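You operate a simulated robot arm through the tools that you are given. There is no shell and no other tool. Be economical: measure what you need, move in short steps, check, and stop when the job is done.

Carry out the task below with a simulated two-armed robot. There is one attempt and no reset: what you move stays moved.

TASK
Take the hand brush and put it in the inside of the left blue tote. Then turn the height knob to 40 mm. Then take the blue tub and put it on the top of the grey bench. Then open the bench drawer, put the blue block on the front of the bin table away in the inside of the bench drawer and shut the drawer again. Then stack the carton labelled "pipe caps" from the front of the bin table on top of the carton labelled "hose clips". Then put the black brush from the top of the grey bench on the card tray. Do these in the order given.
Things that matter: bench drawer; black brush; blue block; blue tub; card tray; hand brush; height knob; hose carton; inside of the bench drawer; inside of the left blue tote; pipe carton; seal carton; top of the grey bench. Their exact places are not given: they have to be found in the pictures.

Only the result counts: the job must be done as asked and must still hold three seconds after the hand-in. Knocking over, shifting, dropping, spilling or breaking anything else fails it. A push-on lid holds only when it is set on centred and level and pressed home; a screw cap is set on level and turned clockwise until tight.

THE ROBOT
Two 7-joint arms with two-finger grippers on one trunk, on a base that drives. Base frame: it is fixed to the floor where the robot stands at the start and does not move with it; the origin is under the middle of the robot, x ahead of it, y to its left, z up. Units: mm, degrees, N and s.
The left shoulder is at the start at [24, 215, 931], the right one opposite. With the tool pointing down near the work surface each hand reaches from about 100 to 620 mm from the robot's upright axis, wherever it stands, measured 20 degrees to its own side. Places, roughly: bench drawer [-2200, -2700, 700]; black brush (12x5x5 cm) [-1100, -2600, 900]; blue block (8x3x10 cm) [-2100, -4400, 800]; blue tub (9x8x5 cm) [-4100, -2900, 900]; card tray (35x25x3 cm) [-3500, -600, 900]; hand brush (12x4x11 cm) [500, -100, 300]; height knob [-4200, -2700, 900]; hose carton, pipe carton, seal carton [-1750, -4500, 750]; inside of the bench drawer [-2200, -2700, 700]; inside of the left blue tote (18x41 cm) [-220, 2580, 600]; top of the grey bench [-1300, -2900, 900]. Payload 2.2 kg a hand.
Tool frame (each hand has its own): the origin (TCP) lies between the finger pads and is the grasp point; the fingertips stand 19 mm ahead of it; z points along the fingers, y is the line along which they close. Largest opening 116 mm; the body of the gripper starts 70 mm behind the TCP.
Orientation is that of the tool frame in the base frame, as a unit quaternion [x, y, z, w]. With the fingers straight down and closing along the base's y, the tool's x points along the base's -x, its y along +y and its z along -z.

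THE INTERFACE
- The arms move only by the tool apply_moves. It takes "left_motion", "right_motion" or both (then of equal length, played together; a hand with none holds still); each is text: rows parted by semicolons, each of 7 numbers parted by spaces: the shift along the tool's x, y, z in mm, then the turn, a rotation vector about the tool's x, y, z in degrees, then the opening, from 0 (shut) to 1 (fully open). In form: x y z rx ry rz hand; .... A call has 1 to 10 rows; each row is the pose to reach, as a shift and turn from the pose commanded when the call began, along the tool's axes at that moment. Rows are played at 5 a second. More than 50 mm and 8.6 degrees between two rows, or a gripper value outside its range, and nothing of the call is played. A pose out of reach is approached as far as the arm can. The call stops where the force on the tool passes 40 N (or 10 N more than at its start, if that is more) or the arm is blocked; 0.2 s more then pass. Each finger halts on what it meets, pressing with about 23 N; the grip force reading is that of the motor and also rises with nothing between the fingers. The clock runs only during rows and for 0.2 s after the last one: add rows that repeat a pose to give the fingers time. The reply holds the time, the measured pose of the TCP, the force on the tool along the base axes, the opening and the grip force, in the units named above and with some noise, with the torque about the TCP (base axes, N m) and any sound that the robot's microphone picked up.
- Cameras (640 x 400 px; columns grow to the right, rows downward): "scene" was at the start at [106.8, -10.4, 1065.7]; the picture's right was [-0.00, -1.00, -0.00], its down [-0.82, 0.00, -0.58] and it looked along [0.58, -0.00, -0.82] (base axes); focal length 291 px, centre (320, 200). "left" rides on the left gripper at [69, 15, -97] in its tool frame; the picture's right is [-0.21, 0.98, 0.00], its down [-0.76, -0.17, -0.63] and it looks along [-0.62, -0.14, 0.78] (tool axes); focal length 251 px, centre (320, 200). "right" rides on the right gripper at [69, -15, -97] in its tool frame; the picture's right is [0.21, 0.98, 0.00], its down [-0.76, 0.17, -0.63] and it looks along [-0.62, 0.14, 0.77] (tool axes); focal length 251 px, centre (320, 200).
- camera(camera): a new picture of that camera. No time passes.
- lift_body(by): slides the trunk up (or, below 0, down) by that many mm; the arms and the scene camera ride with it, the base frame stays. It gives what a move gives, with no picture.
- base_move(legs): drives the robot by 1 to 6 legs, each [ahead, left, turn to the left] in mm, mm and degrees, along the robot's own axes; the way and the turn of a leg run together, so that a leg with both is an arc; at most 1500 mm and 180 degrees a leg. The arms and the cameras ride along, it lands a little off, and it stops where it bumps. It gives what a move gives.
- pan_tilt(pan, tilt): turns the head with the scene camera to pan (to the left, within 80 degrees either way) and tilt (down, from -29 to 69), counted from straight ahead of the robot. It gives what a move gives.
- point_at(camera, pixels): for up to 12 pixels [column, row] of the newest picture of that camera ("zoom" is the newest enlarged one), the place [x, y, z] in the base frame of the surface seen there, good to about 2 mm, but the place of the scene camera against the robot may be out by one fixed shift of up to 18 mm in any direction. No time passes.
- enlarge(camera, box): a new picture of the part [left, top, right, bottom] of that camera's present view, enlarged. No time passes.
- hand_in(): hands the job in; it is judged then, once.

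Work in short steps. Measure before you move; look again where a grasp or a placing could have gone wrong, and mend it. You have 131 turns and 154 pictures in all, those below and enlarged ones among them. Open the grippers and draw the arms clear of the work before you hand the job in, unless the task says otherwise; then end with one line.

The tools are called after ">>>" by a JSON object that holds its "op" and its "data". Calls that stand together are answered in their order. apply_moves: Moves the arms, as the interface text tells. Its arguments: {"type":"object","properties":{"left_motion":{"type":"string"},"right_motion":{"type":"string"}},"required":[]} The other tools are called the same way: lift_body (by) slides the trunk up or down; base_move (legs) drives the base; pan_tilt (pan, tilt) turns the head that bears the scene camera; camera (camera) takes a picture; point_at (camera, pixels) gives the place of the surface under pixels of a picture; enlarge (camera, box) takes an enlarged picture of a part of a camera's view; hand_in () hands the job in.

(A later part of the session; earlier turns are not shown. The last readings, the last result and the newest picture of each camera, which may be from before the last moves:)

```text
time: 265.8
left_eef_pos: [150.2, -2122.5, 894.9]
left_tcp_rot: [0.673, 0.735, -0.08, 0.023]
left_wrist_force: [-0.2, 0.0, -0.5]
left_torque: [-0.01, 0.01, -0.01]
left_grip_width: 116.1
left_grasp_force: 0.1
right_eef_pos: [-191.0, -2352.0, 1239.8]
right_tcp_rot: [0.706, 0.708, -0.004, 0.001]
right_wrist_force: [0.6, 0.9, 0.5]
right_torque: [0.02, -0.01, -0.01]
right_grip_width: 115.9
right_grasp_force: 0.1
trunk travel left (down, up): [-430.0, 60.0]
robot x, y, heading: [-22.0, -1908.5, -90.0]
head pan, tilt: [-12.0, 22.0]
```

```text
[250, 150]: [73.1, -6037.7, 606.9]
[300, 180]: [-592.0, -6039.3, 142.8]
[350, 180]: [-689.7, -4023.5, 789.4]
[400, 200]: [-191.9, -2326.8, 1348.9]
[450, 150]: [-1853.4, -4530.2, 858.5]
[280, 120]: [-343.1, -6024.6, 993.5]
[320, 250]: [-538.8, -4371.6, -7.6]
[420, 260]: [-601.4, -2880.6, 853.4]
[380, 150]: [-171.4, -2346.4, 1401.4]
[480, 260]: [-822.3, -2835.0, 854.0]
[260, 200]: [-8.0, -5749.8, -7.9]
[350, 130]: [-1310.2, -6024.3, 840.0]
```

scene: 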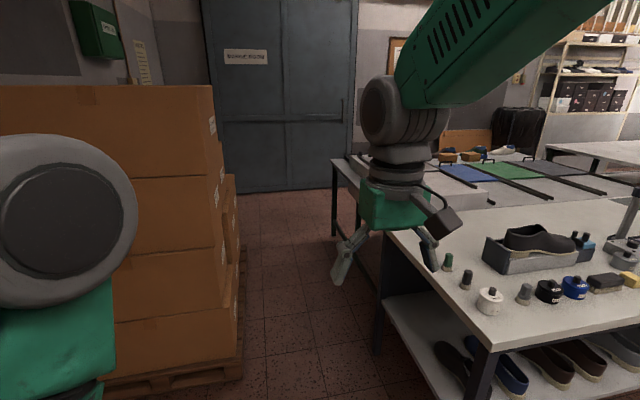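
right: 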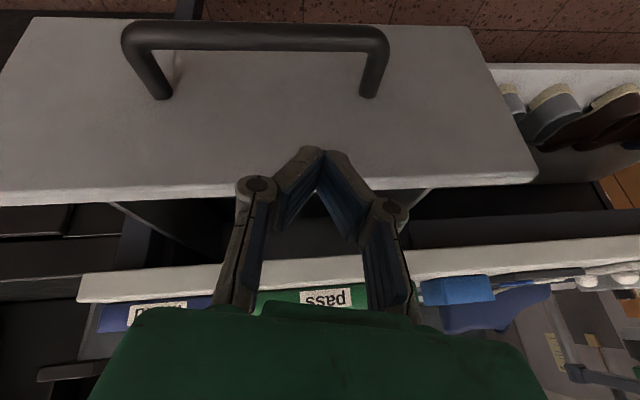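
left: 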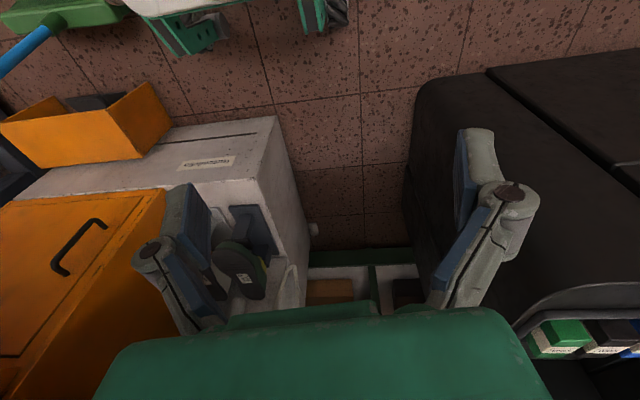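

The aisle between the box pallet (x≈20) and the bench end (x≈-600) is about 620 wide. I tuck the left hand in, align at x≈-340 and drive through.

>>> {"op": "apply_moves", "data": {"left_motion": "0 -30 0 0 0 0 0.5; 0 -60 0 0 0 0 0.2; 0 -90 0 0 0 0 0; 0 -110 0 0 0 0 0"}}

>>> {"op": "base_move", "data": {"legs": [[0, -315, 0], [1000, 0, 0]]}}

>>> {"op": "camera", "data": {"camera": "scene"}}

```text
time: 266.8
left_eef_pos: [38.5, -2131.2, 905.4]
left_tcp_rot: [0.673, 0.735, -0.079, 0.022]
left_wrist_force: [-0.3, -0.1, -0.5]
left_torque: [0.04, -0.01, -0.02]
left_grip_width: 0.2
left_grasp_force: 23.1
right_eef_pos: [-196.1, -2351.7, 1239.4]
right_tcp_rot: [0.706, 0.708, -0.003, 0.001]
right_wrist_force: [0.0, 0.0, 0.3]
right_torque: [-0.01, -0.01, 0.01]
right_grip_width: 116.0
right_grasp_force: 0.0
trunk travel left (down, up): [-430.0, 60.0]
robot x, y, heading: [-21.5, -1911.1, -89.9]
head pan, tilt: [-12.0, 22.0]
```

```text
time: 273.6
left_eef_pos: [-257.8, -3116.6, 904.5]
left_tcp_rot: [0.665, 0.742, -0.08, 0.018]
left_wrist_force: [0.5, 0.1, 0.0]
left_torque: [0.0, 0.05, 0.02]
left_grip_width: 0.0
left_grasp_force: 23.0
right_eef_pos: [-489.2, -3339.2, 1240.1]
right_tcp_rot: [0.703, 0.711, -0.006, -0.001]
right_wrist_force: [0.5, -0.7, 0.0]
right_torque: [-0.01, 0.01, -0.03]
right_grip_width: 115.8
right_grasp_force: 0.1
trunk travel left (down, up): [-430.0, 60.0]
robot x, y, heading: [-330.1, -2896.2, -89.3]
head pan, tilt: [-12.0, 22.0]
```

```text
52 pictures are left
```

scene: 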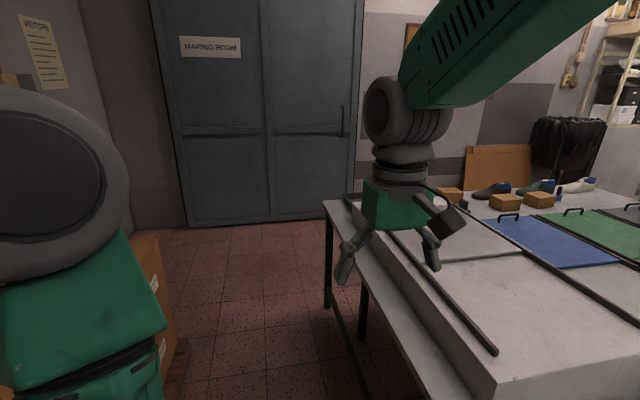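

Through so far. I check the bin table's near edge and its far corner.

>>> {"op": "point_at", "data": {"camera": "scene", "pixels": [[325, 205], [330, 305], [380, 310], [440, 380], [360, 395], [450, 195], [505, 200], [540, 200], [350, 195], [175, 370], [600, 190], [160, 290]]}}

```text
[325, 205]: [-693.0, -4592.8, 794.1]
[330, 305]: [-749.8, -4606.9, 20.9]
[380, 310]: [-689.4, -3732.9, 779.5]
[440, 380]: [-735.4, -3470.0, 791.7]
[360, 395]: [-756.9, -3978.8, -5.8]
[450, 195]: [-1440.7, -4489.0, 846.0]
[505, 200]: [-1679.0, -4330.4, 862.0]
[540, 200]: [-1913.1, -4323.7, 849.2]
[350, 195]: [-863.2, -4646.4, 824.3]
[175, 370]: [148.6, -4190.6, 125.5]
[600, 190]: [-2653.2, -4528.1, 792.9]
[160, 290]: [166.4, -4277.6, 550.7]
```

Table's far edge is y≈-4646. I drive on to y≈-5250, sidestep west to x≈-1800 and turn round to face +y.

>>> {"op": "base_move", "data": {"legs": [[1200, 0, 0], [1150, 0, 0], [0, -1450, 0], [0, 0, 179.5]]}}

>>> {"op": "pan_tilt", "data": {"pan": 0, "tilt": 35}}

>>> {"op": "camera", "data": {"camera": "scene"}}

```text
time: 299.2
left_eef_pos: [-1810.9, -5040.4, 905.3]
left_tcp_rot: [0.733, -0.676, -0.021, -0.076]
left_wrist_force: [0.5, -0.2, -0.1]
left_torque: [-0.02, 0.02, 0.0]
left_grip_width: 0.1
left_grasp_force: 22.4
right_eef_pos: [-1565.4, -4828.1, 1238.9]
right_tcp_rot: [-0.7, 0.714, 0.005, 0.001]
right_wrist_force: [0.6, 0.0, 0.5]
right_torque: [-0.01, 0.0, 0.01]
right_grip_width: 115.9
right_grasp_force: 0.1
trunk travel left (down, up): [-430.0, 60.0]
robot x, y, heading: [-1758.3, -5262.6, 88.5]
head pan, tilt: [-12.0, 22.0]
```

```text
time: 300.0
left_eef_pos: [-1813.3, -5042.6, 906.3]
left_tcp_rot: [0.734, -0.675, -0.02, -0.078]
left_wrist_force: [0.2, 1.0, -0.7]
left_torque: [0.01, -0.03, 0.02]
left_grip_width: 0.0
left_grasp_force: 22.5
right_eef_pos: [-1569.0, -4829.9, 1241.5]
right_tcp_rot: [-0.699, 0.715, 0.004, 0.004]
right_wrist_force: [0.3, -0.2, 0.7]
right_torque: [0.01, -0.02, 0.0]
right_grip_width: 115.8
right_grasp_force: 0.0
trunk travel left (down, up): [-430.0, 60.0]
robot x, y, heading: [-1760.1, -5261.0, 88.8]
head pan, tilt: [0.0, 35.0]
```

```text
51 pictures are left
```

scene: 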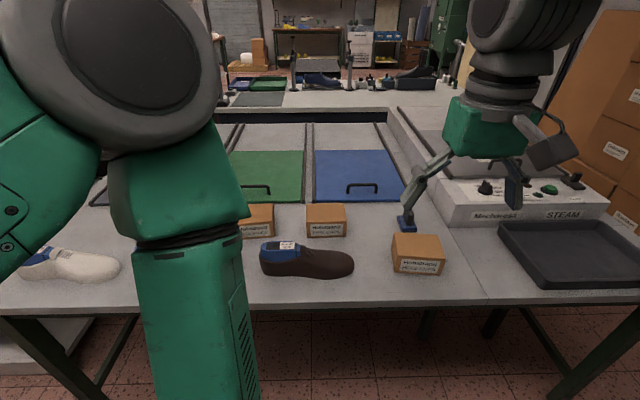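

Three cartons are visible at (418,253), (325,220), (257,220). I zoom in on labels, then sidestep left to find the blue block.

>>> {"op": "enlarge", "data": {"camera": "scene", "box": [220, 190, 460, 290]}}

>>> {"op": "point_at", "data": {"camera": "scene", "pixels": [[418, 245], [418, 267], [395, 243], [442, 245], [325, 212], [308, 212], [344, 212], [325, 230], [257, 214], [272, 214], [258, 228], [360, 290]]}}

>>> {"op": "base_move", "data": {"legs": [[0, 300, 0]]}}

>>> {"op": "camera", "data": {"camera": "scene"}}

```text
2.67 times, centred on (340, 240) of scene
```

zoom: 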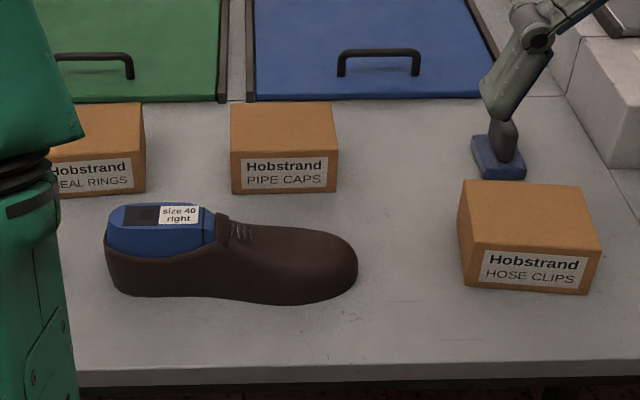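

```text
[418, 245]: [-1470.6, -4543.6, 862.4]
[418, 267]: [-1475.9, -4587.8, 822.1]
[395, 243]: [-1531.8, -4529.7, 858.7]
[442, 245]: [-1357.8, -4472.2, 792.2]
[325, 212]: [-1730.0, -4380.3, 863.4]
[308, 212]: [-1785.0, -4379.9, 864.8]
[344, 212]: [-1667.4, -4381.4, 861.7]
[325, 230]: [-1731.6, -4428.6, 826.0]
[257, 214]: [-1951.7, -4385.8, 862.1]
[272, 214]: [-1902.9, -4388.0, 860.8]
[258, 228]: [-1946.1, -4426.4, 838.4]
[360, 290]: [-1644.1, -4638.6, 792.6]
```

```text
time: 302.1
left_eef_pos: [-2092.9, -5034.9, 908.6]
left_tcp_rot: [0.735, -0.673, -0.024, -0.075]
left_wrist_force: [0.8, 0.2, 0.3]
left_torque: [-0.01, 0.08, -0.02]
left_grip_width: 0.0
left_grasp_force: 23.0
right_eef_pos: [-1845.9, -4824.6, 1236.2]
right_tcp_rot: [-0.699, 0.715, 0.012, -0.003]
right_wrist_force: [0.3, -0.7, 0.6]
right_torque: [0.02, 0.09, -0.01]
right_grip_width: 116.1
right_grasp_force: 0.0
trunk travel left (down, up): [-430.0, 60.0]
robot x, y, heading: [-2055.9, -5255.6, 88.8]
head pan, tilt: [0.0, 35.0]
```

```text
49 pictures are left
```

scene: 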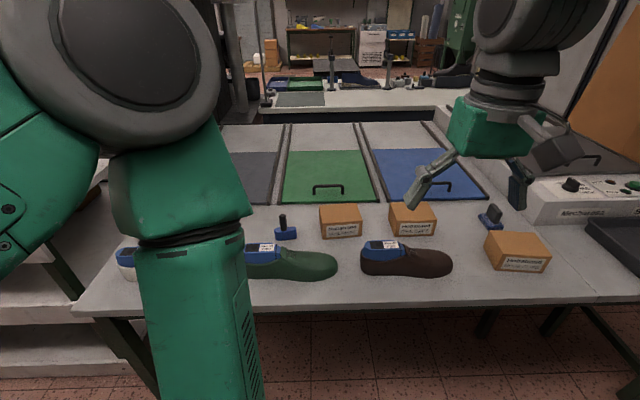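

The blue block (black post) stands at (285,228); I zoom and measure it.

>>> {"op": "enlarge", "data": {"camera": "scene", "box": [255, 200, 335, 250]}}

>>> {"op": "point_at", "data": {"camera": "zoom", "pixels": [[240, 240], [170, 250], [310, 240], [170, 290], [325, 285], [240, 300], [220, 130], [225, 180], [240, 215], [100, 200]]}}

>>> {"op": "point_at", "data": {"camera": "scene", "pixels": [[490, 222], [495, 210], [50, 330], [100, 300], [20, 200], [90, 190]]}}

```text
8.00 times, centred on (295, 225) of scene
```

zoom: 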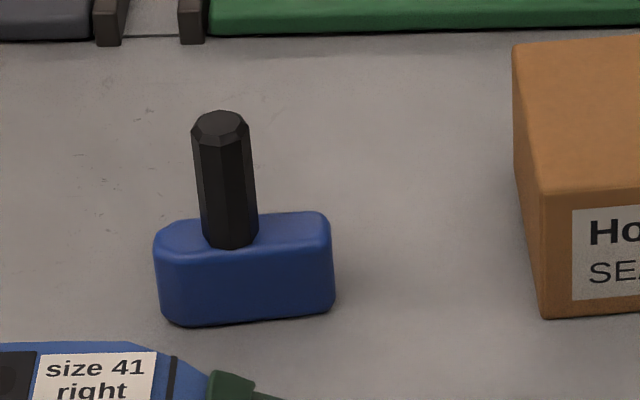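

```text
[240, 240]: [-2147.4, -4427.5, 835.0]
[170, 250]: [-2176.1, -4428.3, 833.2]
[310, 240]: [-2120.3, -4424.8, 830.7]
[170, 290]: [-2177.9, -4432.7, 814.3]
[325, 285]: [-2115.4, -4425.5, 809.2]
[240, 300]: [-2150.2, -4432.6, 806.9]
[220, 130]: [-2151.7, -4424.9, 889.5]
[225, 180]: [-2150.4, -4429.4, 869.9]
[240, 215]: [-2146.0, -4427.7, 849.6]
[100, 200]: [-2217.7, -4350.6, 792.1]
```

```text
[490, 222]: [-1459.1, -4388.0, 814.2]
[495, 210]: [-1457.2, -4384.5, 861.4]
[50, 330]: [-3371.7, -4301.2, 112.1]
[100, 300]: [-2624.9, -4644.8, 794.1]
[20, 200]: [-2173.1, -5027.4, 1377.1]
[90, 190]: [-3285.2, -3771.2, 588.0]
```

Block: post centre ≈(-2150,-4427), post z 838–890, table 792. I level and raise the left hand, open it, and drive ahead 290 mm.

>>> {"op": "apply_moves", "data": {"left_motion": "0 0 -35 -2 4 3 0.3; 0 0 -70 -4.1 8.1 6.2 0.5; 0 0 -110 -4.1 8.1 6.2 0.5; 0 0 -130 -4.1 8.1 6.2 0.5"}}

>>> {"op": "base_move", "data": {"legs": [[290, 0, 0]]}}

>>> {"op": "lift_body", "data": {"by": -120}}

>>> {"op": "camera", "data": {"camera": "left"}}

```text
time: 302.8
left_eef_pos: [-2110.4, -5120.5, 972.0]
left_tcp_rot: [0.713, -0.688, 0.108, 0.08]
left_wrist_force: [0.7, 0.1, -0.2]
left_torque: [-0.01, 0.01, 0.02]
left_grip_width: 58.0
left_grasp_force: 0.1
right_eef_pos: [-1857.1, -4828.1, 1240.5]
right_tcp_rot: [-0.698, 0.716, 0.01, 0.0]
right_wrist_force: [-0.4, 0.3, -0.2]
right_torque: [-0.05, 0.04, 0.0]
right_grip_width: 116.2
right_grasp_force: 0.1
trunk travel left (down, up): [-430.0, 60.0]
robot x, y, heading: [-2057.8, -5258.1, 88.9]
head pan, tilt: [0.0, 35.0]
stopped in row 3 (left hand): the arm was blocked; the commanded pose is now the measured one
```

```text
time: 304.8
left_eef_pos: [-2092.8, -4832.2, 974.9]
left_tcp_rot: [0.71, -0.692, 0.102, 0.08]
left_wrist_force: [1.0, 0.4, -0.2]
left_torque: [0.01, 0.1, -0.04]
left_grip_width: 58.1
left_grasp_force: 0.1
right_eef_pos: [-1840.4, -4540.9, 1239.2]
right_tcp_rot: [-0.698, 0.716, 0.01, -0.001]
right_wrist_force: [1.0, 0.1, 0.0]
right_torque: [0.01, 0.1, 0.02]
right_grip_width: 116.1
right_grasp_force: 0.0
trunk travel left (down, up): [-430.0, 60.0]
robot x, y, heading: [-2052.7, -4968.6, 88.8]
head pan, tilt: [0.0, 35.0]
```

```text
time: 306.3
left_eef_pos: [-2104.2, -4831.3, 854.0]
left_tcp_rot: [0.711, -0.691, 0.108, 0.076]
left_wrist_force: [1.1, 0.5, 0.4]
left_torque: [-0.01, -0.02, 0.03]
left_grip_width: 58.1
left_grasp_force: 0.1
right_eef_pos: [-1855.9, -4542.8, 1123.9]
right_tcp_rot: [-0.697, 0.717, 0.007, 0.004]
right_wrist_force: [-0.7, -0.4, -0.4]
right_torque: [-0.01, 0.03, 0.04]
right_grip_width: 116.0
right_grasp_force: 0.0
trunk travel left (down, up): [-310.0, 180.0]
robot x, y, heading: [-2051.0, -4965.6, 88.6]
head pan, tilt: [0.0, 35.0]
```

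```text
47 pictures are left
```

left: 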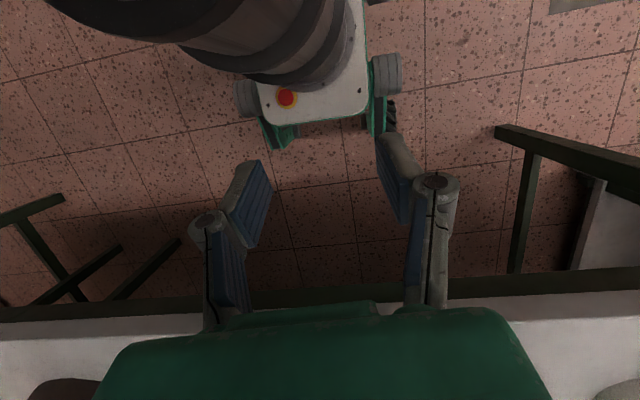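

The left arm is folded at its limit; I unfold it forward and up over the block, levelling the tool.

>>> {"op": "apply_moves", "data": {"left_motion": "-32 0.5 -30 -0.5 -2.5 0.5 0.5; -64 1 -60 -1 -5 1 0.5; -96 1.5 -91 -1.4 -7.5 1.4 0.5; -128 2 -121 -1.9 -10 1.9 0.5; -160 2.5 -152 -2.3 -12.5 2.3 0.5; -191 3 -182 -2.8 -15 2.8 0.5; -234 9 -189 -2.8 -15 2.8 0.5; -277 15 -195 -2.8 -15 2.8 0.5; -320 21 -201 -2.8 -15 2.8 0.5; -364 28 -208 -2.8 -15 2.8 0.5"}}

>>> {"op": "camera", "data": {"camera": "left"}}

```text
time: 308.5
left_eef_pos: [-2147.7, -4426.0, 959.8]
left_tcp_rot: [-0.698, 0.716, 0.003, 0.0]
left_wrist_force: [-0.8, 0.8, -0.4]
left_torque: [-0.02, 0.01, 0.03]
left_grip_width: 57.8
left_grasp_force: 0.1
right_eef_pos: [-1852.9, -4541.2, 1121.9]
right_tcp_rot: [-0.698, 0.716, 0.008, 0.002]
right_wrist_force: [0.3, 0.3, -0.2]
right_torque: [0.02, 0.06, 0.02]
right_grip_width: 116.0
right_grasp_force: 0.2
trunk travel left (down, up): [-310.0, 180.0]
robot x, y, heading: [-2050.7, -4971.2, 88.7]
head pan, tilt: [0.0, 35.0]
```

```text
46 pictures are left
```

left: 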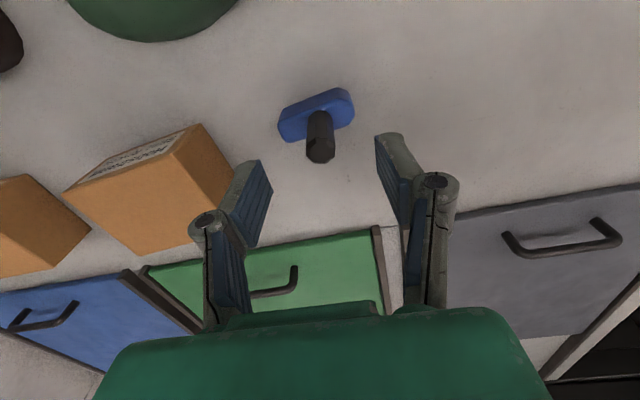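

Excellent, the hand is over the block. I measure the post top and base.

>>> {"op": "point_at", "data": {"camera": "left", "pixels": [[320, 150], [320, 120], [310, 135], [332, 135], [285, 125], [350, 105], [300, 112], [335, 95], [240, 90]]}}

```text
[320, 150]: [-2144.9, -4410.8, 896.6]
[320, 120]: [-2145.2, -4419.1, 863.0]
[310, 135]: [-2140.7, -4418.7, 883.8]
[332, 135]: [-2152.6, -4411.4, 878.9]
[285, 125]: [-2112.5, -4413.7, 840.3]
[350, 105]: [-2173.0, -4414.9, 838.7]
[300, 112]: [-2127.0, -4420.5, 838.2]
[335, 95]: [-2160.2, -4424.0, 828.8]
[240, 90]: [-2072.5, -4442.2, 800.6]
```

Post centre (-2145,-4409), top 897. I descend to TCP 868 and grip.

>>> {"op": "apply_moves", "data": {"left_motion": "-9 -1 25 0 0 0 0.5; -17 -2 55 0 0 0 0.5; -17 -2 80 0 0 0 0.5; -17 -2 93 0 0 0 0.5; -17 -2 93 0 0 0 0.5; -17 -2 93 0 0 0 0; -17 -2 93 0 0 0 0; -17 -2 93 0 0 0 0"}}

>>> {"op": "apply_moves", "data": {"left_motion": "0 0 -15 0 0 0 0; 0 0 -40 0 0 0 0; 0 0 -80 0 0 0 0; 0 0 -120 0 0 0 0; 0 0 -150 0 0 0 0; 40 10 -155 0 0 0 0; 80 20 -155 0 0 0 0; 110 30 -155 0 0 0 0"}}

>>> {"op": "camera", "data": {"camera": "left"}}

```text
time: 310.3
left_eef_pos: [-2144.9, -4411.4, 866.1]
left_tcp_rot: [-0.698, 0.716, 0.003, 0.001]
left_wrist_force: [0.3, -0.1, -1.1]
left_torque: [0.01, -0.06, 0.01]
left_grip_width: 23.2
left_grasp_force: 22.7
right_eef_pos: [-1853.1, -4541.6, 1122.1]
right_tcp_rot: [-0.698, 0.716, 0.007, 0.003]
right_wrist_force: [0.4, 0.8, -0.7]
right_torque: [0.02, -0.02, -0.01]
right_grip_width: 116.2
right_grasp_force: 0.1
trunk travel left (down, up): [-310.0, 180.0]
robot x, y, heading: [-2051.2, -4968.7, 89.0]
head pan, tilt: [0.0, 35.0]
```

```text
time: 312.1
left_eef_pos: [-2178.8, -4521.6, 1021.6]
left_tcp_rot: [-0.698, 0.716, 0.003, 0.0]
left_wrist_force: [-0.5, -0.9, -0.1]
left_torque: [0.0, 0.0, 0.02]
left_grip_width: 23.1
left_grasp_force: 22.9
right_eef_pos: [-1855.7, -4543.0, 1121.9]
right_tcp_rot: [-0.698, 0.716, 0.008, 0.003]
right_wrist_force: [-0.2, -0.3, 0.9]
right_torque: [0.0, 0.0, -0.03]
right_grip_width: 116.1
right_grasp_force: 0.0
trunk travel left (down, up): [-310.0, 180.0]
robot x, y, heading: [-2053.9, -4967.4, 88.6]
head pan, tilt: [0.0, 35.0]
```

```text
45 pictures are left
```

left: 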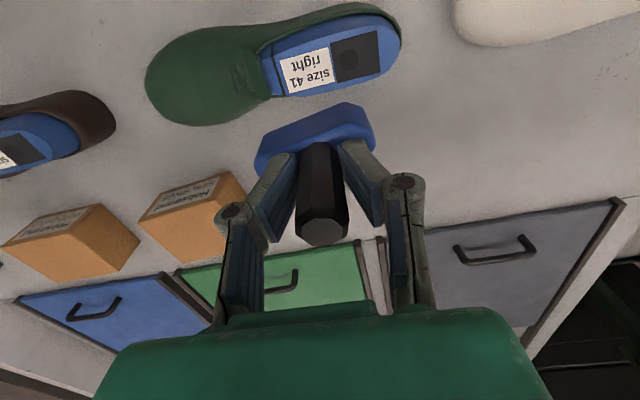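

The block is held. I back off, sidestep east to x≈-360 and check the aisle from the south.

>>> {"op": "base_move", "data": {"legs": [[-290, 0, 1.3], [0, -1400, 0], [0, -295, 0], [300, 0, 0]]}}

>>> {"op": "pan_tilt", "data": {"pan": -10, "tilt": 15}}

>>> {"op": "camera", "data": {"camera": "scene"}}

>>> {"op": "point_at", "data": {"camera": "scene", "pixels": [[400, 200], [380, 200], [420, 250], [360, 200], [340, 200], [440, 200], [400, 150], [380, 280], [400, 300], [300, 220], [270, 220], [480, 150]]}}

```text
time: 323.9
left_eef_pos: [-514.8, -4526.5, 1019.4]
left_tcp_rot: [-0.703, 0.711, -0.002, 0.004]
left_wrist_force: [-1.2, 0.3, -1.6]
left_torque: [0.01, -0.07, 0.02]
left_grip_width: 22.9
left_grasp_force: 23.2
right_eef_pos: [-192.7, -4545.5, 1122.8]
right_tcp_rot: [-0.703, 0.711, 0.004, 0.008]
right_wrist_force: [-0.1, -0.2, 0.1]
right_torque: [-0.04, -0.09, 0.0]
right_grip_width: 115.9
right_grasp_force: 0.0
trunk travel left (down, up): [-310.0, 180.0]
robot x, y, heading: [-371.5, -4970.8, 89.3]
head pan, tilt: [0.0, 35.0]
```

```text
time: 324.8
left_eef_pos: [-516.9, -4529.1, 1020.4]
left_tcp_rot: [-0.703, 0.711, -0.001, 0.006]
left_wrist_force: [0.3, -0.5, -1.8]
left_torque: [-0.01, -0.02, -0.01]
left_grip_width: 23.1
left_grasp_force: 22.7
right_eef_pos: [-194.2, -4548.3, 1125.3]
right_tcp_rot: [-0.703, 0.711, 0.004, 0.008]
right_wrist_force: [0.1, -0.5, 0.2]
right_torque: [-0.01, -0.04, 0.01]
right_grip_width: 116.1
right_grasp_force: 0.1
trunk travel left (down, up): [-310.0, 180.0]
robot x, y, heading: [-372.4, -4969.0, 89.2]
head pan, tilt: [-10.0, 15.0]
```

```text
44 pictures are left
```

scene: 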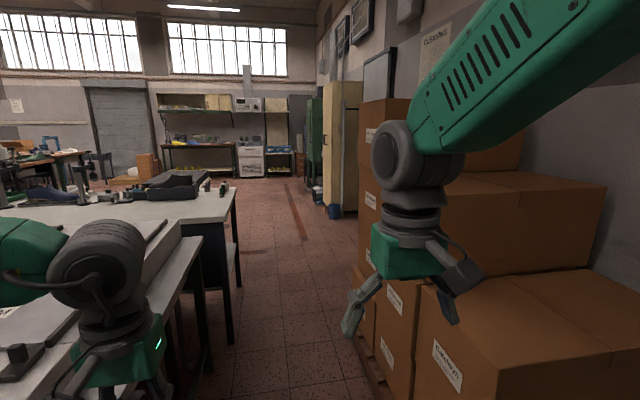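

```text
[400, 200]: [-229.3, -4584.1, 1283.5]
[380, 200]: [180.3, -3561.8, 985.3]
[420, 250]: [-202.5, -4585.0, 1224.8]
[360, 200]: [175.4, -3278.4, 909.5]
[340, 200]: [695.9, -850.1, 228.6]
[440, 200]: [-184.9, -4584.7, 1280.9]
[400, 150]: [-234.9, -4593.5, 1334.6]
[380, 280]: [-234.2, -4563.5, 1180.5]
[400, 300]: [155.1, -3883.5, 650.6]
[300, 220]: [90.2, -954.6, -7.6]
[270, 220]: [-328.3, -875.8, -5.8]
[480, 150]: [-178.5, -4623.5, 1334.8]
```

Box face is at x≈155–180, so there's room. I drive through to the north side, sidestep west and turn to face the bench.

>>> {"op": "base_move", "data": {"legs": [[0, -55, 0.6], [1500, 0, 0], [1500, 0, 0], [300, 0, 0], [0, 1000, 0], [0, 1000, 0]]}}

>>> {"op": "base_move", "data": {"legs": [[0, 0, 180]]}}

>>> {"op": "pan_tilt", "data": {"pan": 5, "tilt": 40}}

>>> {"op": "camera", "data": {"camera": "scene"}}

```text
time: 351.0
left_eef_pos: [-2418.5, -1226.8, 1026.7]
left_tcp_rot: [-0.702, 0.712, 0.016, -0.009]
left_wrist_force: [2.9, -0.3, -1.6]
left_torque: [0.03, 0.2, 0.0]
left_grip_width: 22.2
left_grasp_force: 22.8
right_eef_pos: [-2090.5, -1243.6, 1116.1]
right_tcp_rot: [-0.702, 0.712, 0.019, -0.009]
right_wrist_force: [0.6, 0.2, 0.9]
right_torque: [-0.01, 0.12, 0.0]
right_grip_width: 116.0
right_grasp_force: 0.1
trunk travel left (down, up): [-310.0, 180.0]
robot x, y, heading: [-2311.7, -1668.5, 89.7]
head pan, tilt: [-10.0, 15.0]
```

```text
time: 358.7
left_eef_pos: [-2212.8, -2111.4, 1027.3]
left_tcp_rot: [0.718, 0.696, 0.004, 0.012]
left_wrist_force: [-1.5, 0.4, -1.4]
left_torque: [-0.06, -0.12, -0.02]
left_grip_width: 21.9
left_grasp_force: 22.8
right_eef_pos: [-2537.9, -2088.2, 1120.8]
right_tcp_rot: [0.718, 0.696, 0.004, 0.016]
right_wrist_force: [-0.9, 0.0, -0.3]
right_torque: [0.0, -0.12, -0.02]
right_grip_width: 116.2
right_grasp_force: 0.1
trunk travel left (down, up): [-310.0, 180.0]
robot x, y, heading: [-2318.1, -1669.3, -91.4]
head pan, tilt: [-10.0, 15.0]
```

```text
time: 359.6
left_eef_pos: [-2233.9, -2107.1, 1031.1]
left_tcp_rot: [0.719, 0.694, 0.006, 0.018]
left_wrist_force: [-1.7, 0.6, -0.9]
left_torque: [-0.03, -0.1, -0.03]
left_grip_width: 21.9
left_grasp_force: 23.2
right_eef_pos: [-2559.7, -2085.0, 1118.5]
right_tcp_rot: [0.719, 0.695, 0.01, 0.021]
right_wrist_force: [-0.4, 0.0, -0.3]
right_torque: [-0.03, -0.08, 0.0]
right_grip_width: 116.1
right_grasp_force: 0.0
trunk travel left (down, up): [-310.0, 180.0]
robot x, y, heading: [-2328.9, -1669.6, -91.3]
head pan, tilt: [5.0, 40.0]
```

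```text
43 pictures are left
```

scene: 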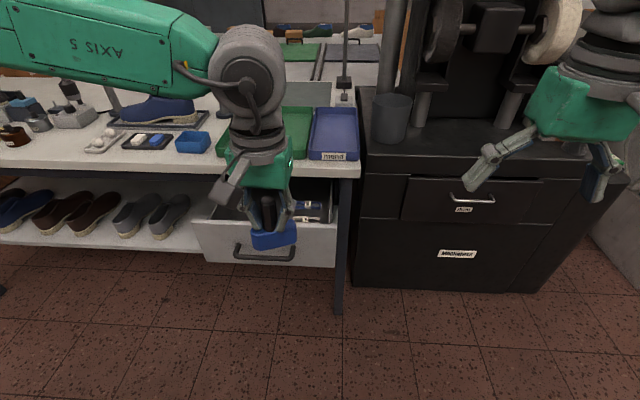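

The drawer is still open with something in it at (310,210). I zoom in and measure its inside.

>>> {"op": "enlarge", "data": {"camera": "scene", "box": [190, 160, 370, 280]}}

>>> {"op": "point_at", "data": {"camera": "scene", "pixels": [[220, 207], [225, 213], [215, 225], [330, 222], [320, 210], [300, 212], [330, 195], [265, 250], [230, 205], [310, 220], [345, 230], [200, 225]]}}

```text
3.33 times, centred on (280, 220) of scene
```

zoom: 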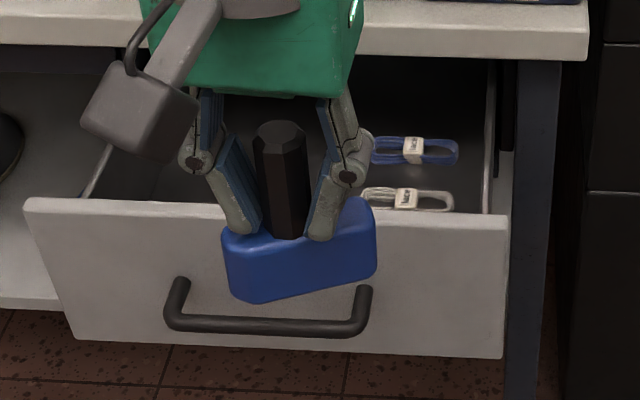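

```text
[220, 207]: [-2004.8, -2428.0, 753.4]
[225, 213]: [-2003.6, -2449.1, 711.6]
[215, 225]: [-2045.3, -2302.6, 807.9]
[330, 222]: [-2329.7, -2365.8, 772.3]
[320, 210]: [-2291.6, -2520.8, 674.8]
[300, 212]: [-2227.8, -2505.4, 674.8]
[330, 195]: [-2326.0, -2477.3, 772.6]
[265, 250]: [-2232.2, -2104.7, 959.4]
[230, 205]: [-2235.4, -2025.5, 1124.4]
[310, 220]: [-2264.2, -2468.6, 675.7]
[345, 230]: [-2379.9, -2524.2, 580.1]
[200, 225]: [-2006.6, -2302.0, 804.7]
```

Drawer floor z≈670, front panel top 808, inside y -2318..-2493. I drive ahead 215 and bring the hand over (-2120,-2405).

>>> {"op": "base_move", "data": {"legs": [[215, 0, 1.3]]}}

>>> {"op": "apply_moves", "data": {"left_motion": "-20 25 0 0 0 0 0; -40 50 0 0 0 0 0; -60 75 0 0 0 0 0; -80 95 0 0 0 0 0; -80 100 0 0 0 0 0"}}

>>> {"op": "lift_body", "data": {"by": -130}}

>>> {"op": "camera", "data": {"camera": "left"}}

>>> {"op": "camera", "data": {"camera": "scene"}}

```text
time: 361.2
left_eef_pos: [-2209.9, -2319.5, 1029.0]
left_tcp_rot: [0.711, 0.703, 0.002, 0.013]
left_wrist_force: [0.0, 0.5, -1.0]
left_torque: [0.0, -0.05, 0.03]
left_grip_width: 22.0
left_grasp_force: 23.2
right_eef_pos: [-2536.0, -2304.0, 1120.9]
right_tcp_rot: [0.711, 0.703, 0.006, 0.016]
right_wrist_force: [-0.2, -0.6, -0.3]
right_torque: [0.03, -0.02, -0.01]
right_grip_width: 116.0
right_grasp_force: 0.1
trunk travel left (down, up): [-310.0, 180.0]
robot x, y, heading: [-2327.5, -1885.2, -90.3]
head pan, tilt: [5.0, 40.0]
```

```text
time: 362.6
left_eef_pos: [-2082.7, -2393.3, 1029.4]
left_tcp_rot: [0.71, 0.704, -0.011, 0.006]
left_wrist_force: [2.7, 0.3, -1.6]
left_torque: [0.03, 0.15, 0.06]
left_grip_width: 21.8
left_grasp_force: 23.1
right_eef_pos: [-2504.4, -2294.3, 1130.5]
right_tcp_rot: [0.711, 0.703, -0.01, 0.01]
right_wrist_force: [1.7, -0.6, 0.2]
right_torque: [0.0, 0.16, 0.03]
right_grip_width: 116.1
right_grasp_force: 0.1
trunk travel left (down, up): [-310.0, 180.0]
robot x, y, heading: [-2326.8, -1878.8, -90.2]
head pan, tilt: [5.0, 40.0]
stopped in row 5 (left hand): the arm was blocked; the commanded pose is now the measured one
```

```text
time: 364.2
left_eef_pos: [-2109.0, -2394.2, 905.4]
left_tcp_rot: [0.712, 0.702, -0.003, 0.013]
left_wrist_force: [0.8, 0.1, -1.4]
left_torque: [0.01, 0.02, -0.01]
left_grip_width: 22.3
left_grasp_force: 23.4
right_eef_pos: [-2530.5, -2295.2, 996.6]
right_tcp_rot: [0.712, 0.702, 0.001, 0.016]
right_wrist_force: [0.3, -0.4, -0.7]
right_torque: [0.0, 0.02, -0.03]
right_grip_width: 115.6
right_grasp_force: 0.0
trunk travel left (down, up): [-180.0, 310.0]
robot x, y, heading: [-2325.1, -1883.2, -90.2]
head pan, tilt: [5.0, 40.0]
```

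```text
41 pictures are left
```

left: 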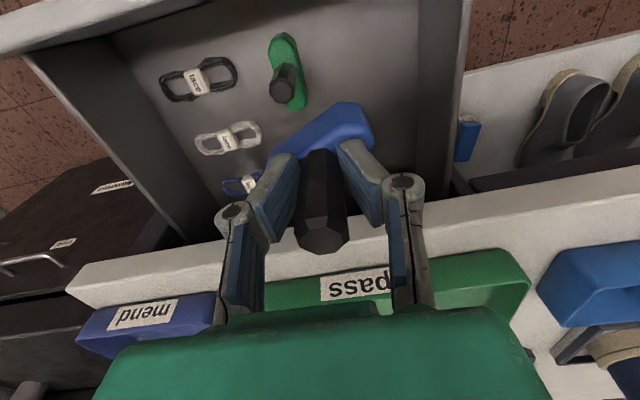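

```text
40 pictures are left
```

scene: 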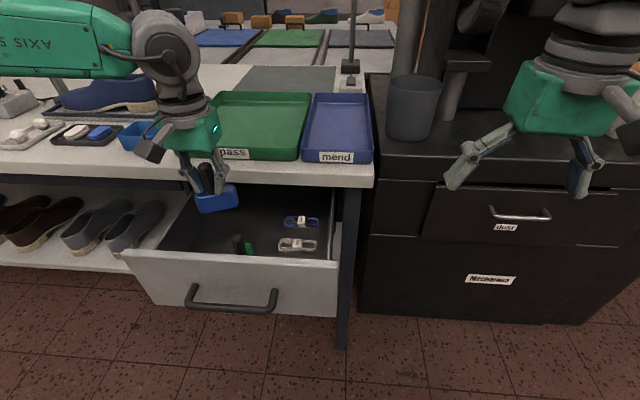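

Inside the drawer there's also a green block with post. I measure it and the walls from the left camera.

>>> {"op": "point_at", "data": {"camera": "left", "pixels": [[285, 85], [278, 40], [298, 105], [270, 60], [415, 60], [380, 60], [350, 60], [340, 20], [300, 15], [400, 130], [230, 135], [345, 125]]}}

```text
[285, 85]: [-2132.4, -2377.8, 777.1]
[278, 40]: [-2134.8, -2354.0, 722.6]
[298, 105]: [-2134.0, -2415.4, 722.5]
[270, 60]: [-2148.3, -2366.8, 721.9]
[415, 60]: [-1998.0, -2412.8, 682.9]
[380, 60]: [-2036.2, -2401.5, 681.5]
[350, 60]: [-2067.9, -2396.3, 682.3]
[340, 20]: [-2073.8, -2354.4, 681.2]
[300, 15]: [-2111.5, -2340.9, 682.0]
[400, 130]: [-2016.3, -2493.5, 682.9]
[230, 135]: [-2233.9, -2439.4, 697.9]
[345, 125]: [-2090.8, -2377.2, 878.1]
```

Floor z 682; green block at x≈-2134. I'll set the blue block at (-2068,-2425). I sidestep the base 42 mm left, then lower partway.

>>> {"op": "base_move", "data": {"legs": [[0, 42, 0]]}}

>>> {"op": "apply_moves", "data": {"left_motion": "-10 0 20 0 0 0 0; -20 0 45 0 0 0 0; -28 0 70 0 0 0 0; -28 0 90 0 0 0 0; -28 0 90 0 0 0 0; -28 0 90 0 0 0 0; -28 0 90 0 0 0 0; -28 0 90 0 0 0 0"}}

>>> {"op": "camera", "data": {"camera": "left"}}

```text
time: 365.1
left_eef_pos: [-2072.8, -2394.5, 905.3]
left_tcp_rot: [0.712, 0.702, 0.0, 0.015]
left_wrist_force: [0.6, -0.9, -1.9]
left_torque: [0.02, 0.04, -0.01]
left_grip_width: 22.1
left_grasp_force: 22.9
right_eef_pos: [-2495.4, -2297.2, 995.3]
right_tcp_rot: [0.713, 0.701, 0.002, 0.018]
right_wrist_force: [-1.1, 0.1, 0.0]
right_torque: [-0.02, 0.01, -0.02]
right_grip_width: 115.8
right_grasp_force: 0.1
trunk travel left (down, up): [-180.0, 310.0]
robot x, y, heading: [-2287.5, -1885.9, -89.9]
head pan, tilt: [5.0, 40.0]
```

```text
time: 366.9
left_eef_pos: [-2069.6, -2422.2, 815.7]
left_tcp_rot: [0.712, 0.702, -0.004, 0.015]
left_wrist_force: [0.7, 0.5, -1.0]
left_torque: [-0.01, 0.0, 0.0]
left_grip_width: 21.7
left_grasp_force: 22.8
right_eef_pos: [-2493.4, -2294.0, 996.2]
right_tcp_rot: [0.712, 0.702, 0.002, 0.019]
right_wrist_force: [0.6, 0.2, -0.3]
right_torque: [0.01, 0.01, 0.03]
right_grip_width: 116.1
right_grasp_force: 0.1
trunk travel left (down, up): [-180.0, 310.0]
robot x, y, heading: [-2284.8, -1888.7, -90.3]
head pan, tilt: [5.0, 40.0]
```

```text
39 pictures are left
```

left: 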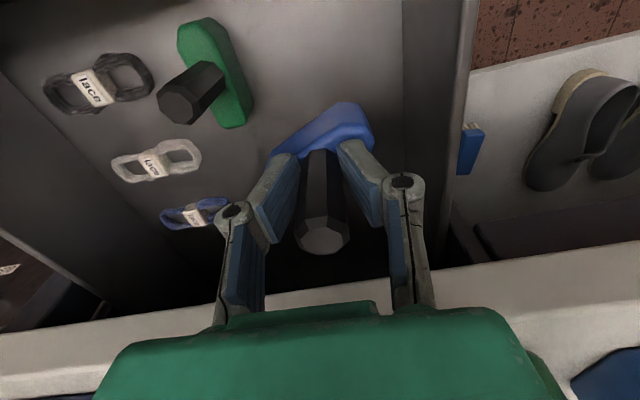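

Good alignment in the free corner. I lower 63 mm to the floor, release and rise.

>>> {"op": "apply_moves", "data": {"left_motion": "0 0 25 0 0 0 0; 0 0 45 0 0 0 0; 0 0 58 0 0 0 0; 0 0 64 0 0 0 0; 0 0 64 0 0 0 0"}}

>>> {"op": "apply_moves", "data": {"left_motion": "0 0 0 0 0 0 0.4; 0 0 0 0 0 0 0.4; 0 0 -40 0 0 0 0.4; 0 0 -85 0 0 0 0.4; 0 0 -130 0 0 0 0.4; 0 0 -175 0 0 0 0.4; 20 0 -200 0 0 0 0.4"}}

>>> {"op": "camera", "data": {"camera": "left"}}

```text
time: 368.1
left_eef_pos: [-2069.0, -2426.2, 752.7]
left_tcp_rot: [0.712, 0.702, -0.003, 0.015]
left_wrist_force: [0.3, 0.5, -0.5]
left_torque: [-0.03, 0.01, -0.02]
left_grip_width: 22.0
left_grasp_force: 22.7
right_eef_pos: [-2494.5, -2294.5, 996.6]
right_tcp_rot: [0.712, 0.702, 0.001, 0.02]
right_wrist_force: [-0.1, 0.7, -0.2]
right_torque: [0.0, 0.03, 0.02]
right_grip_width: 115.8
right_grasp_force: 0.1
trunk travel left (down, up): [-180.0, 310.0]
robot x, y, heading: [-2290.1, -1883.5, -90.7]
head pan, tilt: [5.0, 40.0]
```

```text
time: 369.7
left_eef_pos: [-2073.2, -2399.0, 954.2]
left_tcp_rot: [0.712, 0.702, -0.002, 0.017]
left_wrist_force: [-0.1, -0.2, -0.3]
left_torque: [-0.02, -0.02, -0.01]
left_grip_width: 46.4
left_grasp_force: 0.2
right_eef_pos: [-2495.5, -2293.2, 995.4]
right_tcp_rot: [0.712, 0.702, 0.002, 0.019]
right_wrist_force: [-0.4, 0.1, -0.1]
right_torque: [-0.05, 0.01, -0.03]
right_grip_width: 116.1
right_grasp_force: 0.0
trunk travel left (down, up): [-180.0, 310.0]
robot x, y, heading: [-2290.5, -1882.5, -90.3]
head pan, tilt: [5.0, 40.0]
```

```text
38 pictures are left
```

left: 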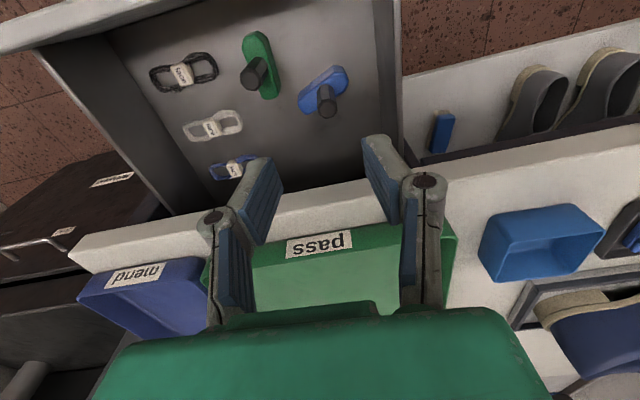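

The block stands in the drawer. To shut it I'll push the handle bar: I move the left hand in front of the bar, fingers shut, and down to z≈755.

>>> {"op": "apply_moves", "data": {"left_motion": "35 -18 0 0 0 0 0.2; 80 -40 0 0 0 0 0; 125 -65 0 0 0 0 0; 172 -87 0 0 0 0 0; 172 -87 45 0 0 0 0; 172 -87 90 0 0 0 0; 172 -87 135 0 0 0 0; 172 -87 170 0 0 0 0; 172 -87 200 0 0 0 0; 172 -87 200 0 0 0 0"}}

>>> {"op": "camera", "data": {"camera": "left"}}

```text
refused: row 3 steps farther than a row can; nothing moved
```

```text
37 pictures are left
```

left: 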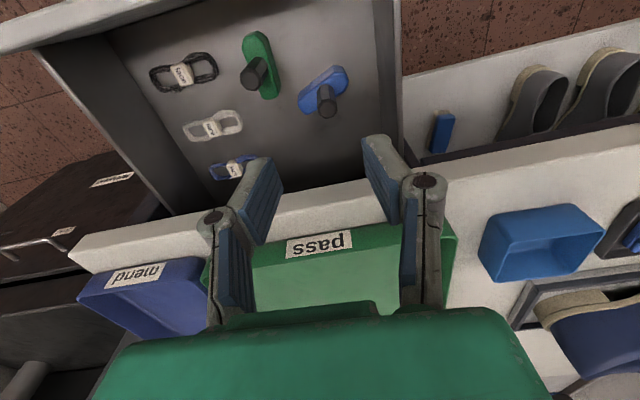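

One step was slightly over 50 mm; I shorten the steps.

>>> {"op": "apply_moves", "data": {"left_motion": "43 -22 0 0 0 0 0.2; 86 -44 0 0 0 0 0; 129 -66 0 0 0 0 0; 172 -87 0 0 0 0 0; 172 -87 45 0 0 0 0; 172 -87 90 0 0 0 0; 172 -87 135 0 0 0 0; 172 -87 170 0 0 0 0; 172 -87 200 0 0 0 0; 172 -87 200 0 0 0 0"}}

>>> {"op": "camera", "data": {"camera": "left"}}

```text
time: 371.9
left_eef_pos: [-2154.5, -2231.2, 747.6]
left_tcp_rot: [0.711, 0.703, -0.003, 0.016]
left_wrist_force: [-0.2, -0.4, 0.1]
left_torque: [0.0, 0.02, 0.0]
left_grip_width: 0.0
left_grasp_force: 23.0
right_eef_pos: [-2494.2, -2293.9, 996.0]
right_tcp_rot: [0.713, 0.701, 0.003, 0.02]
right_wrist_force: [-0.4, -0.5, -0.6]
right_torque: [-0.02, 0.01, 0.01]
right_grip_width: 115.8
right_grasp_force: 0.0
trunk travel left (down, up): [-180.0, 310.0]
robot x, y, heading: [-2286.3, -1880.9, -90.2]
head pan, tilt: [5.0, 40.0]
```

```text
36 pictures are left
```

left: 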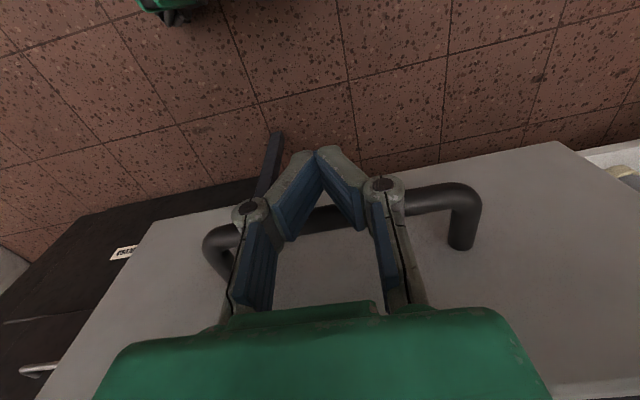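

In front of the bar. I push 213 mm toward the bench.

>>> {"op": "apply_moves", "data": {"left_motion": "-15 0 0 0 0 0 0; -40 0 0 0 0 0 0; -65 0 0 0 0 0 0; -90 0 0 0 0 0 0; -115 0 0 0 0 0 0; -140 0 0 0 0 0 0; -165 0 0 0 0 0 0; -185 0 0 0 0 0 0; -202 0 0 0 0 0 0; -213 0 0 0 0 0 0"}}

>>> {"op": "camera", "data": {"camera": "scene"}}

```text
time: 374.1
left_eef_pos: [-2157.5, -2443.6, 752.6]
left_tcp_rot: [0.713, 0.701, -0.002, 0.015]
left_wrist_force: [0.4, 7.5, 0.5]
left_torque: [0.06, -0.02, 0.1]
left_grip_width: 0.3
left_grasp_force: 22.6
right_eef_pos: [-2496.1, -2292.6, 996.1]
right_tcp_rot: [0.713, 0.701, 0.002, 0.019]
right_wrist_force: [-0.8, 1.3, -0.6]
right_torque: [0.0, -0.01, 0.03]
right_grip_width: 115.9
right_grasp_force: 0.0
trunk travel left (down, up): [-180.0, 310.0]
robot x, y, heading: [-2287.1, -1884.7, -90.2]
head pan, tilt: [5.0, 40.0]
```

```text
35 pictures are left
```

scene: 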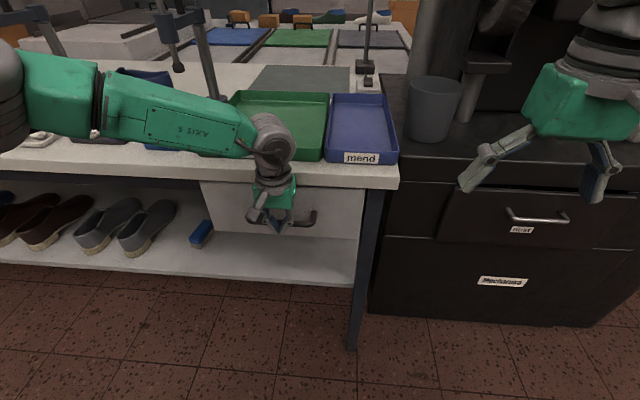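

Nearly shut with light force. I push a few mm more to feel the stop, then back off and raise.

>>> {"op": "apply_moves", "data": {"left_motion": "-5 0 0 0 0 0 0; -10 0 0 0 0 0 0; -15 0 0 0 0 0 0; -18 0 0 0 0 0 0"}}

>>> {"op": "apply_moves", "data": {"left_motion": "30 0 0 0 0 0 0; 70 0 -10 0 0 0 0; 110 0 -40 0 0 0 0; 130 0 -80 0 0 0 0; 130 0 -120 0 0 0 0; 130 0 -165 0 0 0 0; 130 0 -210 0 0 0 0; 130 0 -250 0 0 0 0.5"}}

>>> {"op": "camera", "data": {"camera": "scene"}}

>>> {"op": "point_at", "data": {"camera": "scene", "pixels": [[220, 210], [340, 225], [300, 220], [280, 240], [230, 180], [315, 215], [255, 210]]}}

```text
time: 374.6
left_eef_pos: [-2158.9, -2442.6, 750.5]
left_tcp_rot: [0.713, 0.701, 0.004, 0.011]
left_wrist_force: [2.2, 11.7, 6.2]
left_torque: [-0.08, -0.13, 0.17]
left_grip_width: 0.0
left_grasp_force: 23.2
right_eef_pos: [-2495.1, -2292.1, 996.1]
right_tcp_rot: [0.712, 0.702, 0.002, 0.019]
right_wrist_force: [0.4, -0.1, -0.5]
right_torque: [0.03, -0.04, -0.04]
right_grip_width: 116.2
right_grasp_force: 0.0
trunk travel left (down, up): [-180.0, 310.0]
robot x, y, heading: [-2288.8, -1878.0, -89.8]
head pan, tilt: [5.0, 40.0]
stopped in row 2 (left hand): the force on the tool passed its limit at 45 N (the readings are from after the stop); the commanded pose is now the measured one
```

```text
time: 376.4
left_eef_pos: [-2159.8, -2308.8, 999.7]
left_tcp_rot: [0.713, 0.701, 0.003, 0.013]
left_wrist_force: [0.6, 1.2, -1.2]
left_torque: [-0.01, -0.02, 0.01]
left_grip_width: 57.9
left_grasp_force: 0.1
right_eef_pos: [-2495.4, -2291.5, 996.6]
right_tcp_rot: [0.712, 0.702, 0.001, 0.021]
right_wrist_force: [-0.1, 0.6, -0.9]
right_torque: [0.01, 0.0, 0.0]
right_grip_width: 115.9
right_grasp_force: 0.0
trunk travel left (down, up): [-180.0, 310.0]
robot x, y, heading: [-2290.5, -1885.7, -90.4]
head pan, tilt: [5.0, 40.0]
```

```text
34 pictures are left
```

scene: 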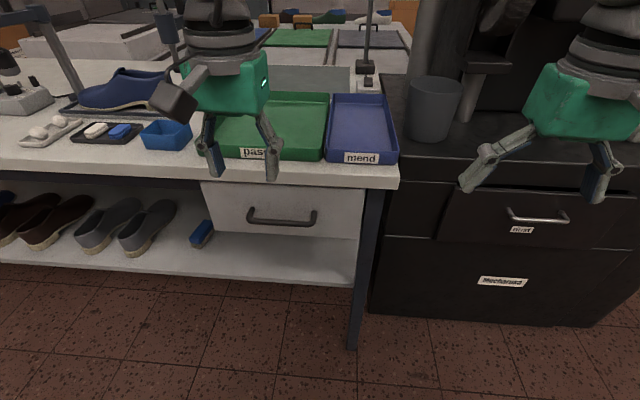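

```text
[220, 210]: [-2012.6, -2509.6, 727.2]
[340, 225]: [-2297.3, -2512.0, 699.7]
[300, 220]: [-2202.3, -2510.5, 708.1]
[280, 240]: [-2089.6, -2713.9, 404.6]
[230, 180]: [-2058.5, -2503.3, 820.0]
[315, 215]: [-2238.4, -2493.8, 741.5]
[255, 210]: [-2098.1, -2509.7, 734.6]
```

The drawer is shut. Next the cartons: I drive back around to the south side of the bin table.

>>> {"op": "base_move", "data": {"legs": [[-150, 0, 0.4], [0, 1000, 0], [0, 1000, 0], [1500, 0, 0], [1500, 0, 0], [520, 0, 0]]}}

>>> {"op": "base_move", "data": {"legs": [[0, -1500, 0], [0, 0, 180], [250, 0, 0]]}}

>>> {"op": "pan_tilt", "data": {"pan": -10, "tilt": 45}}

>>> {"op": "camera", "data": {"camera": "scene"}}

>>> {"op": "camera", "data": {"camera": "right"}}

```text
time: 392.7
left_eef_pos: [17.4, -3272.3, 966.9]
left_tcp_rot: [0.662, 0.748, -0.029, -0.022]
left_wrist_force: [0.8, 2.2, 0.4]
left_torque: [-0.21, 0.08, 0.04]
left_grip_width: 58.0
left_grasp_force: 0.2
right_eef_pos: [-294.7, -3316.3, 999.6]
right_tcp_rot: [0.642, 0.765, -0.036, -0.023]
right_wrist_force: [3.7, 2.4, -0.8]
right_torque: [-0.2, 0.37, 0.03]
right_grip_width: 116.0
right_grasp_force: 0.1
trunk travel left (down, up): [-180.0, 310.0]
robot x, y, heading: [-282.4, -2902.3, -79.8]
head pan, tilt: [5.0, 40.0]
stopped in leg 4: the robot was blocked; the commanded pose is now the measured one
```

```text
time: 395.2
left_eef_pos: [-364.5, -3309.1, 983.6]
left_tcp_rot: [0.695, 0.719, 0.015, 0.009]
left_wrist_force: [3.9, 3.2, -0.9]
left_torque: [-0.34, 0.34, 0.0]
left_grip_width: 58.1
left_grasp_force: 0.1
right_eef_pos: [-696.9, -3299.8, 969.3]
right_tcp_rot: [0.697, 0.717, 0.023, 0.017]
right_wrist_force: [3.3, -4.0, 0.0]
right_torque: [0.35, 0.36, 0.06]
right_grip_width: 116.0
right_grasp_force: 0.0
trunk travel left (down, up): [-180.0, 310.0]
robot x, y, heading: [-493.0, -2877.1, -88.4]
head pan, tilt: [5.0, 40.0]
stopped in leg 1: the robot was blocked; the commanded pose is now the measured one
```

```text
time: 395.9
left_eef_pos: [-343.9, -3311.8, 984.9]
left_tcp_rot: [0.691, 0.723, 0.007, 0.004]
left_wrist_force: [1.0, -0.8, -0.6]
left_torque: [0.01, 0.04, 0.03]
left_grip_width: 58.2
left_grasp_force: 0.0
right_eef_pos: [-676.2, -3303.2, 975.0]
right_tcp_rot: [0.693, 0.721, 0.013, 0.011]
right_wrist_force: [-0.5, 0.3, 0.0]
right_torque: [0.03, 0.05, 0.01]
right_grip_width: 115.6
right_grasp_force: 0.0
trunk travel left (down, up): [-180.0, 310.0]
robot x, y, heading: [-495.7, -2881.6, -87.9]
head pan, tilt: [-10.0, 45.0]
```

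```text
33 pictures are left
```

scene: 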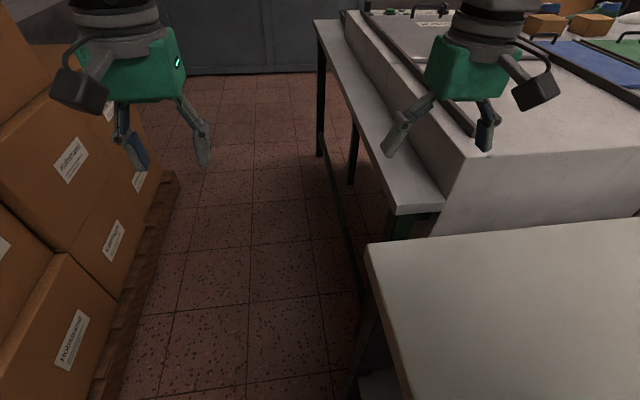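

```text
32 pictures are left
```

right: 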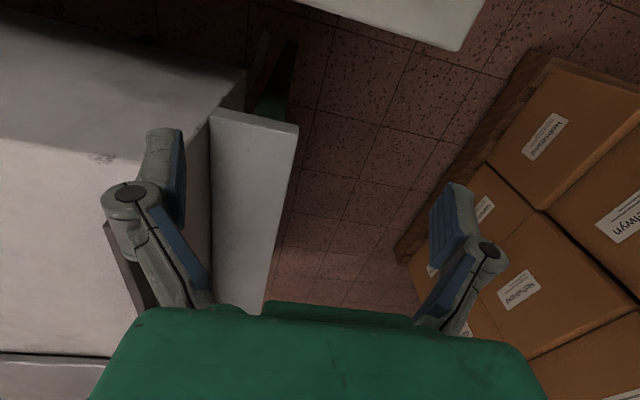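

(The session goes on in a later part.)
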